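You operate a simulated robot arm through the tools that you are given. There is no shell and no other tool. Be economical: measure what you need, move in short steps, check, and stop when the job is done.

Carry out the task below with a simulated robot arm. There is one attempt and no reset: what you move stays moved.

TASK
Take the glass with the yellow rings and put it on the white cake plate.
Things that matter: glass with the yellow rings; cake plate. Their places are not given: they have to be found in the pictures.

It is judged by the outcome, as a careful person would: the job done as asked, and still so three seconds after it is handed in. It fails if anything else is knocked over, pushed out of place, dropped, spilled or broken.

THE ROBOT
A 6-joint arm with a two-finger parallel gripper, fixed in place. Base frame: the origin is at the foot of the arm, x ahead of it, y to its left, z up; the work surface is at about z = 0.75. Lengths are in m, angles in degrees, forces in N, time in s.
With the tool pointing down near the work surface it reaches from about 0.18 to 0.64 m from the base axis. Its first joint turns from -66.0 to 66.0 degrees. Payload 2.7 kg.
Tool frame: the origin (TCP) lies between the finger pads and is the grasp point; the fingertips stand 0.023 m ahead of it; z points along the fingers, y is the line along which they close. The gripper opens to 0.094 m. The fingers are 0.038 m wide and 0.01 m thick; the gripper's body (0.054 by 0.096 m) begins 0.039 m behind the TCP.
Orientation is told as [roll, pitch, yaw] about the base's x, y, z axes, in that order, counted from this pose: with the fingers straight down and closing along the base's y, the tool's x points along the base's -x, its y along +y and its z along -z.

THE INTERFACE
- The arm moves only by the tool nudge_tool. Its argument "series" is a list of rows, each a list of 7 numbers: the shift along the tool's x, y, z in m, then the turn, a rotation vector about the tool's x, y, z in degrees, then the opening, from 0 (shut) to 1 (fully open). In form: [[tx, ty, tz, rx, ry, rz, fingers], ...]. A call has 1 to 20 rows; each row shifts and turns the commanded pose from where the row before left it, along the tool's axes as they then stand. A row lasts 0.2 s, in which the tool goes at most 0.05 m and 8.6 degrees; a call with a longer step from one row to the next is refused whole, and so is a gripper value outside its range. A pose out of reach is approached as far as the arm can. The call stops where the force on the tool passes 40 N (or 10 N more than at its start, if that is more) or the arm is blocked; 0.2 s more then pass. The fingers move at their own pace (about 0.045 m/s each) and stop on an object; they squeeze with about 25 N. The grip force told is the motor's: it shows also when the fingers shut on nothing. Time passes only in rows, and 0.2 s behind the last, so rows that do not move let the fingers close. It gives the time, the measured TCP pose, the force on the tool (base axes), the opening and the grip force at its end, in the units of the frame above (readings bear some noise), and new pictures: "pictures" is both (left out), scene, wrist or none.
- Cameras (640 x 400 px; columns grow to the right, rows downward): "scene" is fixed at [0.0836, -0.4485, 1.3899]; the picture's right is [0.63, -0.78, 0.00], its down [-0.54, -0.44, -0.71] and it looks along [0.56, 0.45, -0.70] (base axes); focal length 363 px, centre (320, 200). "wrist" rides on the gripper at [-0.039, 0, -0.044] in the tool frame; the picture's right is [0.00, -1.00, 0.00], its down [0.97, 0.00, -0.24] and it looks along [0.24, 0.00, 0.97] (tool axes); focal length 218 px, centre (320, 200).
- measure_at(camera, pixels): for up to 12 pixels [column, row] of the newest picture of that camera ("zoom" is the newest enlarged one), the place [x, y, z] in the base frame of the surface seen there, good to about 0.002 m. No time passes.
- inspect(camera, box): a new picture of the part [left, top, right, bottom] of that camera's present view, enlarged. No time passes.
- job_done(): hands the job in; it is judged then, once.

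Work in short steps. Measure before you move; look again where a grasp or a placing could have gone wrong, and mend it. You have 60 turns and 100 pictures in all, the two below and enlarged ones among them. Open the gripper and draw the arm clear of the work before you hand the job in, unless the task says otherwise; then end with one line.

The tools are called after ">>>" as a command line: name --pt "numbers of a row" for each row, then --argument value for the rest, lists and objects as JSON in quotes. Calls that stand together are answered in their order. nudge_tool: Moves the arm, as the interface text tells. Its arguments: {"type":"object","properties":{"series":{"type":"array","items":{"type":"array","items":{"type":"number"}}},"pictures":{"type":"string","enum":["both","scene","wrist","none"]}},"required":["series"]} The other tools are called the same way: measure_at (camera, pixels) gives the place of the surface under pixels of a picture; inspect (camera, box) takes an enlarged picture of a part of a camera's view; job_done () hands the job in.

At the start:

```text
t: 0.0
position: [0.3559, -0.249, 1.0096]
tcp_rot: [0.0, 0.0, 0.1]
ft_force: [-0.8, 0.2, -0.1]
opening: 0.094
gripper_force: 0.2
```

scene: 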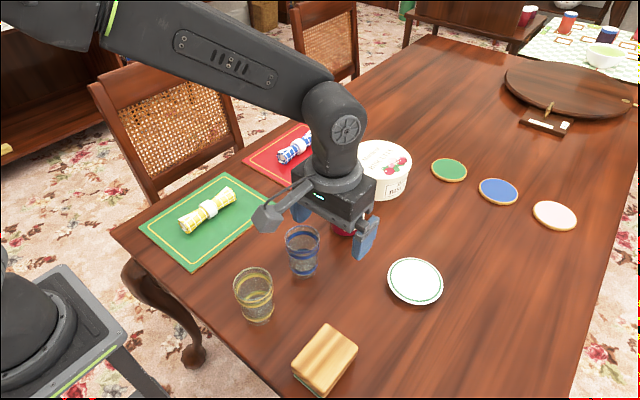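
wrist: 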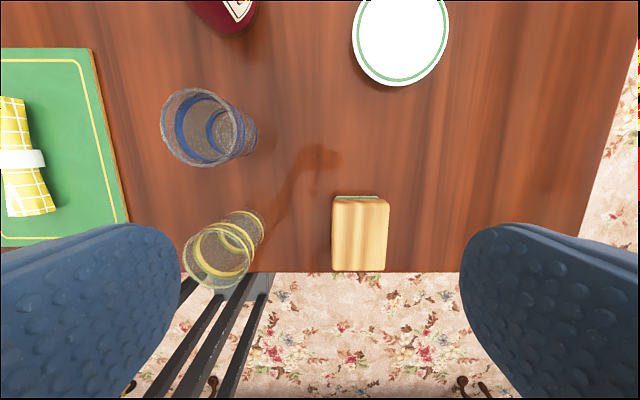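

The yellow-ringed glass is at scene (254,293) and the white plate at (415,281). I enlarge both and measure.

>>> inspect --camera "scene" --box '[210, 200, 460, 356]'

>>> measure_at --camera "scene" --pixels '[[415, 281], [390, 281], [442, 281], [415, 260], [415, 303], [254, 268], [236, 284], [272, 284], [258, 318], [300, 235], [325, 350], [254, 300]]'

>>> measure_at --camera "wrist" --pixels '[[400, 40], [360, 40], [445, 40], [400, 82], [184, 260], [250, 265], [218, 288], [262, 225], [240, 210], [360, 235], [210, 120], [280, 200]]'

```text
2.56 times, centred on (335, 278) of scene
```

zoom: 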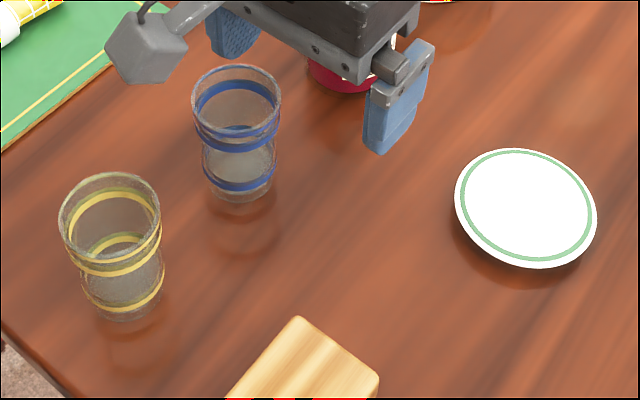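

```text
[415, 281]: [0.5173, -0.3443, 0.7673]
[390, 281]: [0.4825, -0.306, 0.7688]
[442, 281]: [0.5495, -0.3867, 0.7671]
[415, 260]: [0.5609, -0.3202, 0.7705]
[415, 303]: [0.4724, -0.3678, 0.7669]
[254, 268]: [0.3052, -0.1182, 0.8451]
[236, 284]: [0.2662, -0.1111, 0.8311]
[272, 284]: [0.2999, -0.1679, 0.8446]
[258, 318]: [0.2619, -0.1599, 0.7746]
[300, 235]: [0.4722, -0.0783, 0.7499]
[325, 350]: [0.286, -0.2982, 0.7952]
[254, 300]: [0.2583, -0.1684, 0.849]
```

```text
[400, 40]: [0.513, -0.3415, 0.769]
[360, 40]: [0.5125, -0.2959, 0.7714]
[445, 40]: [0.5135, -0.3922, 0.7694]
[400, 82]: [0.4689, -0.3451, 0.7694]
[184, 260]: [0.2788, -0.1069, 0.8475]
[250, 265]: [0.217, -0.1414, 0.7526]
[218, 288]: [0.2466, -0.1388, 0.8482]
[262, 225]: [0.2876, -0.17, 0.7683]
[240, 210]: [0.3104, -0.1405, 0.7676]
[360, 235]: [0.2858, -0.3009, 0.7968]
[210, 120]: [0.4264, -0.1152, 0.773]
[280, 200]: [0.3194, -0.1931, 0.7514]
```

The glass rim is centred near (0.279, -0.142) at z≈0.848, about 0.07 across. The plate centre is about (0.513, -0.344), top z≈0.768. I move above the glass, fingers open, then descend partway.

>>> nudge_tool --pt "0.019 0.027 0 0 0 0 1" --pt "0.019 0.027 0 0 0 0 1" --pt "0.019 0.027 0 0 0 0 1" --pt "0.019 0.026 0 0 0 0 1" --pt "0 0 0.03 0 0 0 1" --pt "0 0 0.03 0 0 0 1" --pt "0 0 0.03 0 0 0 1" --pt "0 0 0 0 0 0 1"

```text
t: 1.8
position: [0.2798, -0.1424, 0.9182]
tcp_rot: [-0.1, 0.0, 0.0]
ft_force: [0.0, -0.1, 0.1]
opening: 0.0939
gripper_force: 0.1
```

scene: 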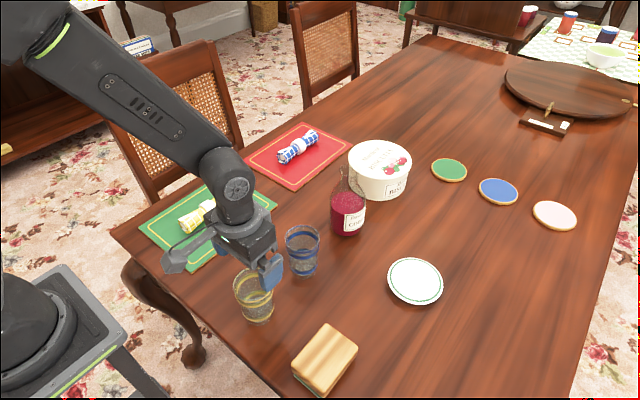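
wrist: 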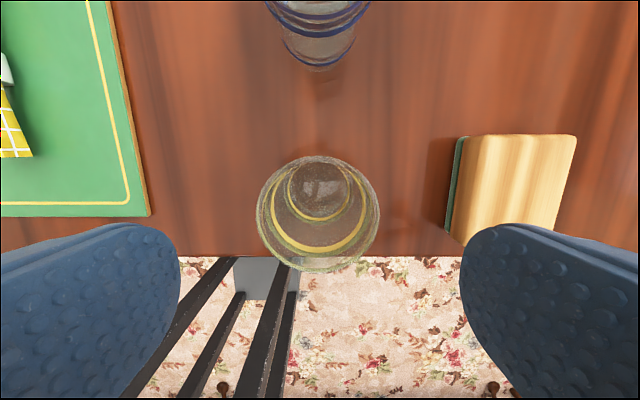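

The glass is centred between the fingers (rim centre about (318,213), x about 3 mm further out). I correct that and descend to z≈0.822.

>>> nudge_tool --pt "-0.003 0.001 0.02 0 0 0 1" --pt "0 0 0.02 0 0 0 1" --pt "0 0 0.02 0 0 0 1" --pt "0 0 0.02 0 0 0 1" --pt "0 0 0.016 0 0 0 1" --pt "0 0 0 0 0 0 1"

```text
t: 3.2
position: [0.2831, -0.1408, 0.8232]
tcp_rot: [-0.1, 0.0, 0.0]
ft_force: [0.0, 0.9, 0.5]
opening: 0.0942
gripper_force: 0.1
```

scene: 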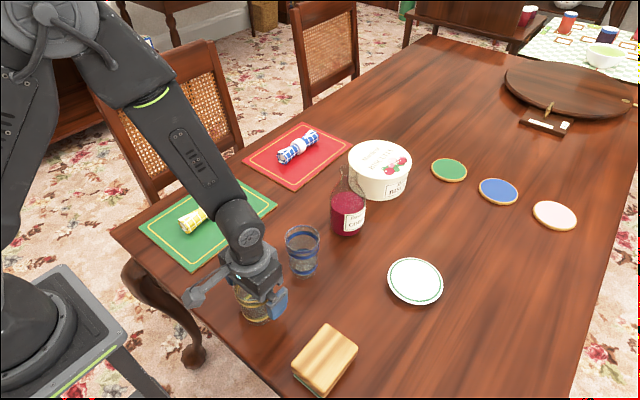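
wrist: 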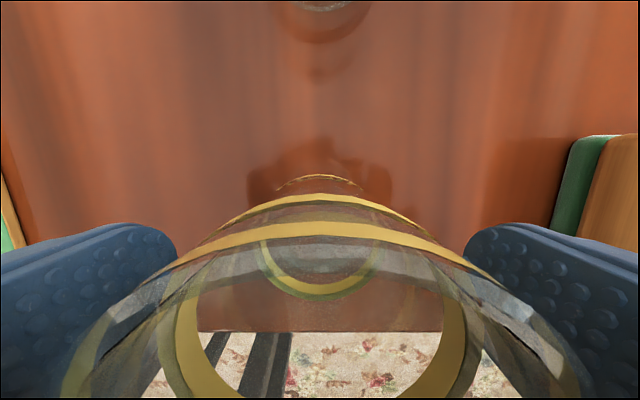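

The glass stands between the pads with no contact yet. I close on it.

>>> nudge_tool --pt "0 0 0 0 0 0 0.5" --pt "0 0 0 0 0 0 0.5" --pt "0 0 0 0 0 0 0.5" --pt "0 0 0 0 0 0 0.5"

```text
t: 4.2
position: [0.2827, -0.1395, 0.8238]
tcp_rot: [-0.1, 0.0, 0.0]
ft_force: [0.4, -0.5, 0.0]
opening: 0.0672
gripper_force: 25.3
```

scene: 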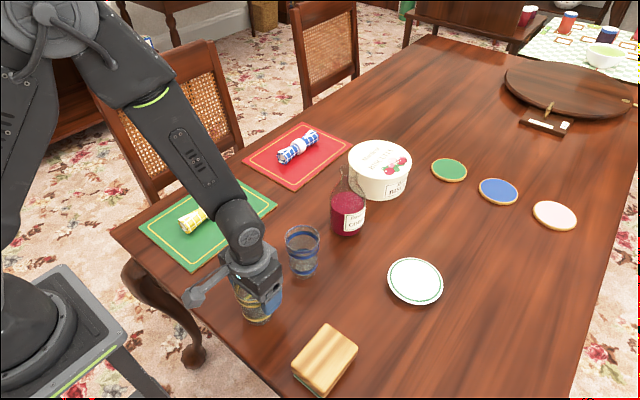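
wrist: 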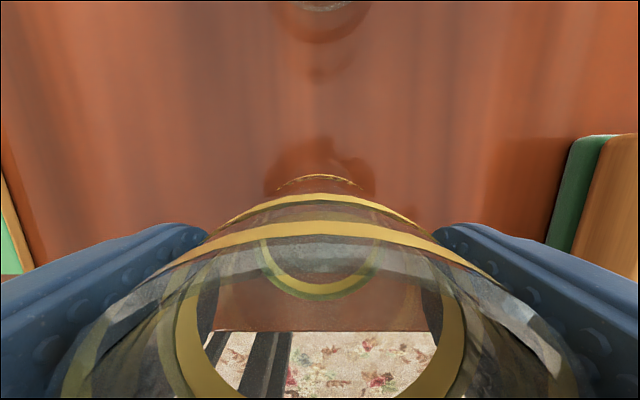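

Gripped at 0.067 m with 25 N. I lift 0.1 m gently and check.

>>> nudge_tool --pt "0 0 -0.01 0 0 0 0.5" --pt "0 0 -0.02 0 0 0 0.5" --pt "0 0 -0.025 0 0 0 0.5" --pt "0 0 -0.025 0 0 0 0.5" --pt "0 0 -0.02 0 0 0 0.5" --pt "0 0 0 0 0 0 0.5"

```text
t: 5.6
position: [0.2837, -0.1404, 0.9247]
tcp_rot: [0.0, 0.0, 0.0]
ft_force: [0.3, 0.2, -1.8]
opening: 0.0677
gripper_force: 25.2
```

scene: 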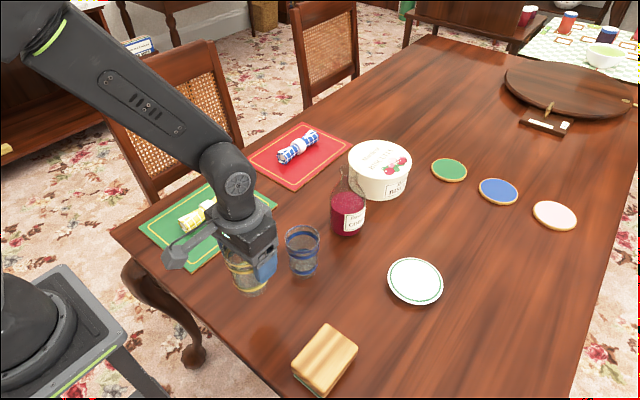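
wrist: 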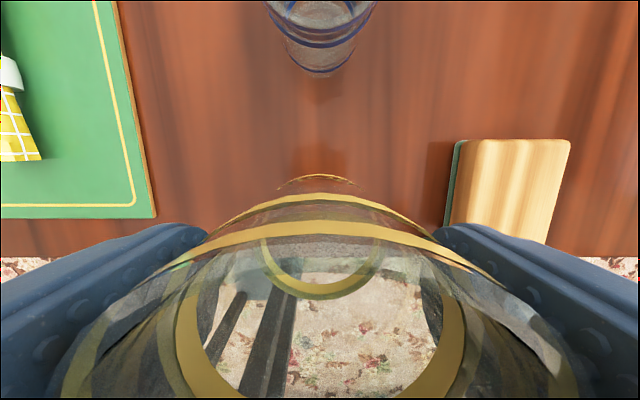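

The glass is held and lifted clear (bottom about 0.85). I carry it first to -y and then diagonally out to above the plate, keeping away from the blue glass and bottle.

>>> nudge_tool --pt "0 -0.025 -0.01 0 0 0 0.5" --pt "0 -0.03 -0.01 0 0 0 0.5" --pt "0 -0.03 0 0 0 0 0.5" --pt "-0.025 -0.03 0 0 0 0 0.5" --pt "-0.03 -0.03 0 0 0 0 0.5" --pt "-0.03 -0.03 0 0 0 0 0.5" --pt "-0.03 -0.028 0 0 0 0 0.5" --pt "-0.03 0 0 0 0 0 0.5" --pt "-0.03 0 0 0 0 0 0.5" --pt "-0.03 0 0 0 0 0 0.5" --pt "-0.024 0 0 0 0 0 0.5" --pt "0 0 0 0 0 0 0.5"

```text
t: 8.2
position: [0.5126, -0.3427, 0.9443]
tcp_rot: [0.1, 0.1, 0.0]
ft_force: [-0.1, -0.8, -1.0]
opening: 0.0672
gripper_force: 24.8
```

scene: 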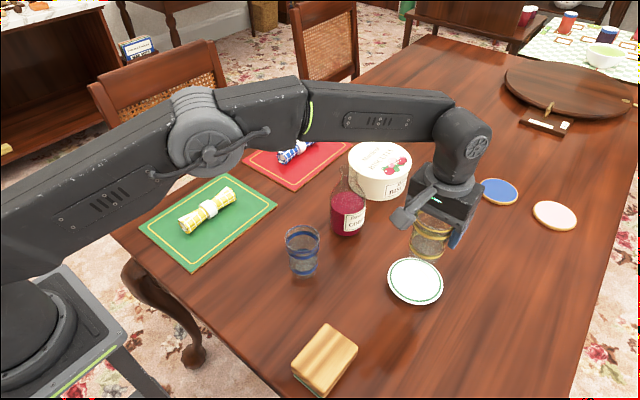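
wrist: 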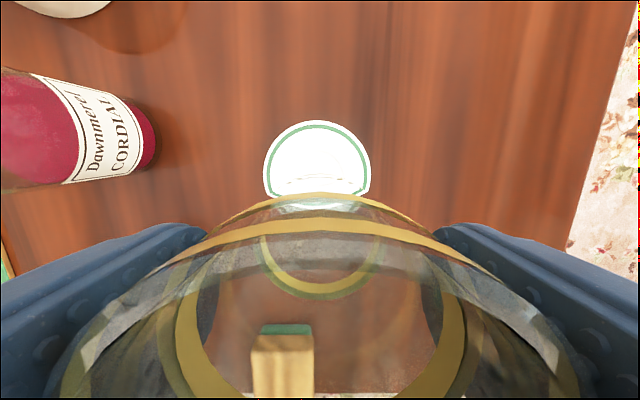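

Above the plate; I re-measure the plate's edges before lowering.

>>> measure_at --camera "wrist" --pixels '[[317, 123], [266, 172], [368, 172], [317, 150], [317, 170], [270, 150], [363, 150]]'

>>> measure_at --camera "scene" --pixels '[[389, 279], [441, 284], [415, 304], [400, 296], [410, 275], [415, 285], [425, 290]]'

```text
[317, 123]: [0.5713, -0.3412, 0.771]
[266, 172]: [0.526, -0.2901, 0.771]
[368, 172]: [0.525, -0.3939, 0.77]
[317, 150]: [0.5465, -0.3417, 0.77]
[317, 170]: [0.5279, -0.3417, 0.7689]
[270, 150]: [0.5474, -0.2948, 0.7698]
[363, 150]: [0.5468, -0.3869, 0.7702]
```

```text
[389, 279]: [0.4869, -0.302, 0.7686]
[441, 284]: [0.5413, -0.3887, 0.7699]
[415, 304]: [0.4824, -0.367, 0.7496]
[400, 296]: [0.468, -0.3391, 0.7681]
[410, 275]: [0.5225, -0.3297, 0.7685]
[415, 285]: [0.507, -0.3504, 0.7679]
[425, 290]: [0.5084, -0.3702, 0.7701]
```

Plate centre is about (0.519, -0.342). Expected contact is at TCP z≈0.842; I shift 6 mm in x and lower to about 0.850.

>>> nudge_tool --pt "-0.006 0 0.02 0 0 0 0.5" --pt "0 0 0.025 0 0 0 0.5" --pt "0 0 0.02 0 0 0 0.5" --pt "0 0 0.015 0 0 0 0.5" --pt "0 0 0.014 0 0 0 0.5" --pt "0 0 0 0 0 0 0.5"

```text
t: 9.6
position: [0.5183, -0.3425, 0.8503]
tcp_rot: [-0.1, 0.1, -0.1]
ft_force: [0.2, -0.7, -1.5]
opening: 0.0674
gripper_force: 24.6
```

scene: 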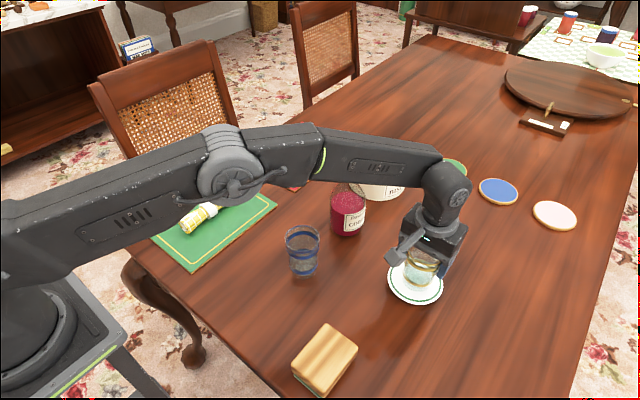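
wrist: 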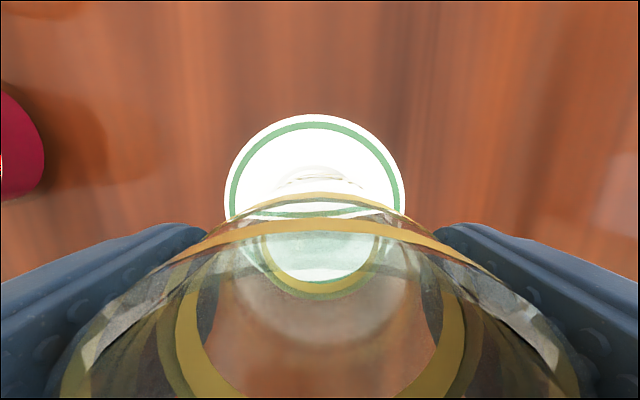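

No contact yet. I lower in 2 mm steps and watch the force.

>>> nudge_tool --pt "0 0 0.002 0 0 0 0.5" --pt "0 0 0.002 0 0 0 0.5" --pt "0 0 0.002 0 0 0 0.5" --pt "0 0 0 0 0 0 0.5" --pictures "wrist"

```text
t: 10.6
position: [0.5186, -0.3431, 0.8434]
tcp_rot: [-0.2, 0.0, -0.1]
ft_force: [0.5, -0.3, -2.0]
opening: 0.0672
gripper_force: 24.8
```

wrist: 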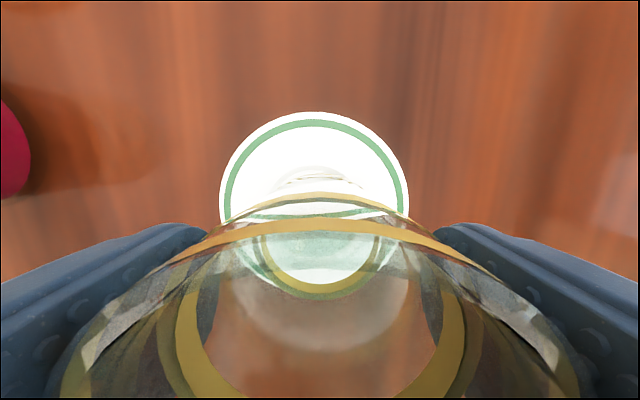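

Still hanging (force -2 N). The plate centre appears a few mm to +y, so I correct 2 mm and continue down in 1 mm steps.

>>> nudge_tool --pt "0 0.002 0 0 0 0 0.5" --pt "0 0 0.001 0 0 0 0.5" --pt "0 0 0.001 0 0 0 0.5" --pt "0 0 0 0 0 0 0.5" --pictures "none"

>>> nudge_tool --pt "0 0 0.001 0 0 0 0.5" --pt "0 0 0 0 0 0 0.5" --pictures "none"

```text
t: 11.6
position: [0.5174, -0.3406, 0.8421]
tcp_rot: [-0.1, 0.1, 0.0]
ft_force: [0.4, -0.1, -1.5]
opening: 0.0673
gripper_force: 24.9
```

```text
t: 12.2
position: [0.5188, -0.342, 0.8424]
tcp_rot: [-0.1, -0.1, 0.0]
ft_force: [-1.8, -0.1, 4.3]
opening: 0.0674
gripper_force: 25.2
```

Contact: force flipped to +4.3 N at z≈0.842. I release.

>>> nudge_tool --pt "0 0 0 0 0 0 0.74" --pt "0 0 0 0 0 0 0.8" --pt "0 0 0 0 0 0 0.9" --pt "0 0 0 0 0 0 1" --pt "0 0 0 0 0 0 1"

```text
t: 13.4
position: [0.518, -0.3426, 0.841]
tcp_rot: [-0.2, -0.1, 0.0]
ft_force: [0.0, 0.6, 0.2]
opening: 0.0941
gripper_force: 0.0
```

scene: 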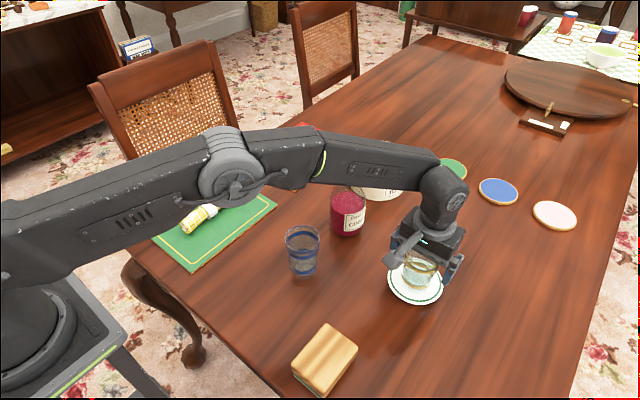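
wrist: 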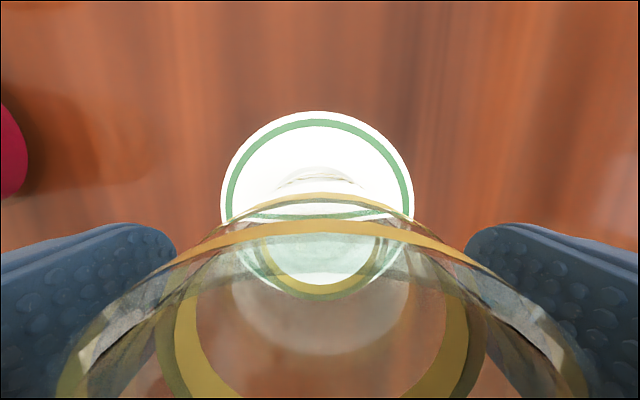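

Fingers are clear on both sides and the glass stands. I raise straight up, then draw back.

>>> nudge_tool --pt "0 0 -0.015 0 0 0 1" --pt "0 0 -0.02 0 0 0 1" --pt "0 0 -0.03 0 0 0 1" --pt "0 0 -0.03 0 0 0 1" --pt "0 0 -0.03 0 0 0 1" --pt "0 0 -0.03 0 0 0 1" --pt "0.04 0 0 0 0 0 1" --pt "0.04 0 0 0 0 0 1" --pt "0.04 0 0 0 0 0 1" --pt "0.04 0 0 0 0 0 1" --pt "0 0 0 0 0 0 1"

```text
t: 15.8
position: [0.3581, -0.3408, 0.9963]
tcp_rot: [0.0, 0.0, 0.0]
ft_force: [0.3, 0.0, -0.5]
opening: 0.0941
gripper_force: 0.0
```

scene: 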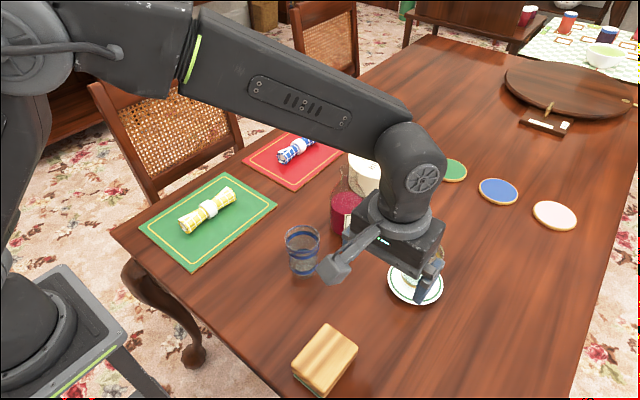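
wrist: 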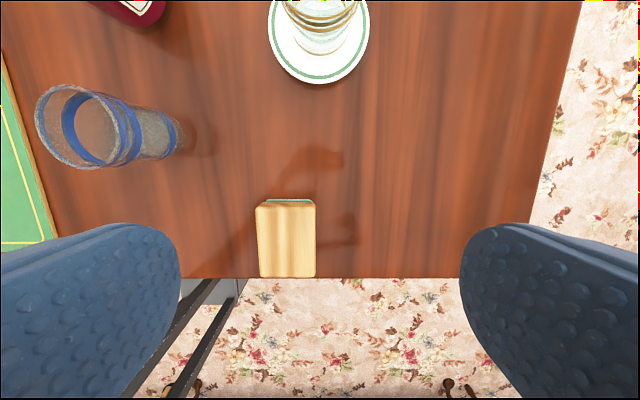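

The wrist view shows the glass upright near the plate's centre (315,30), and everything else is in place. I hand in.

>>> job_done

```text
The job is handed in.
```

The glass with the yellow rings is standing upright on the white cake plate, close to its centre. Nothing else was disturbed, the gripper is open and the arm is drawn clear.
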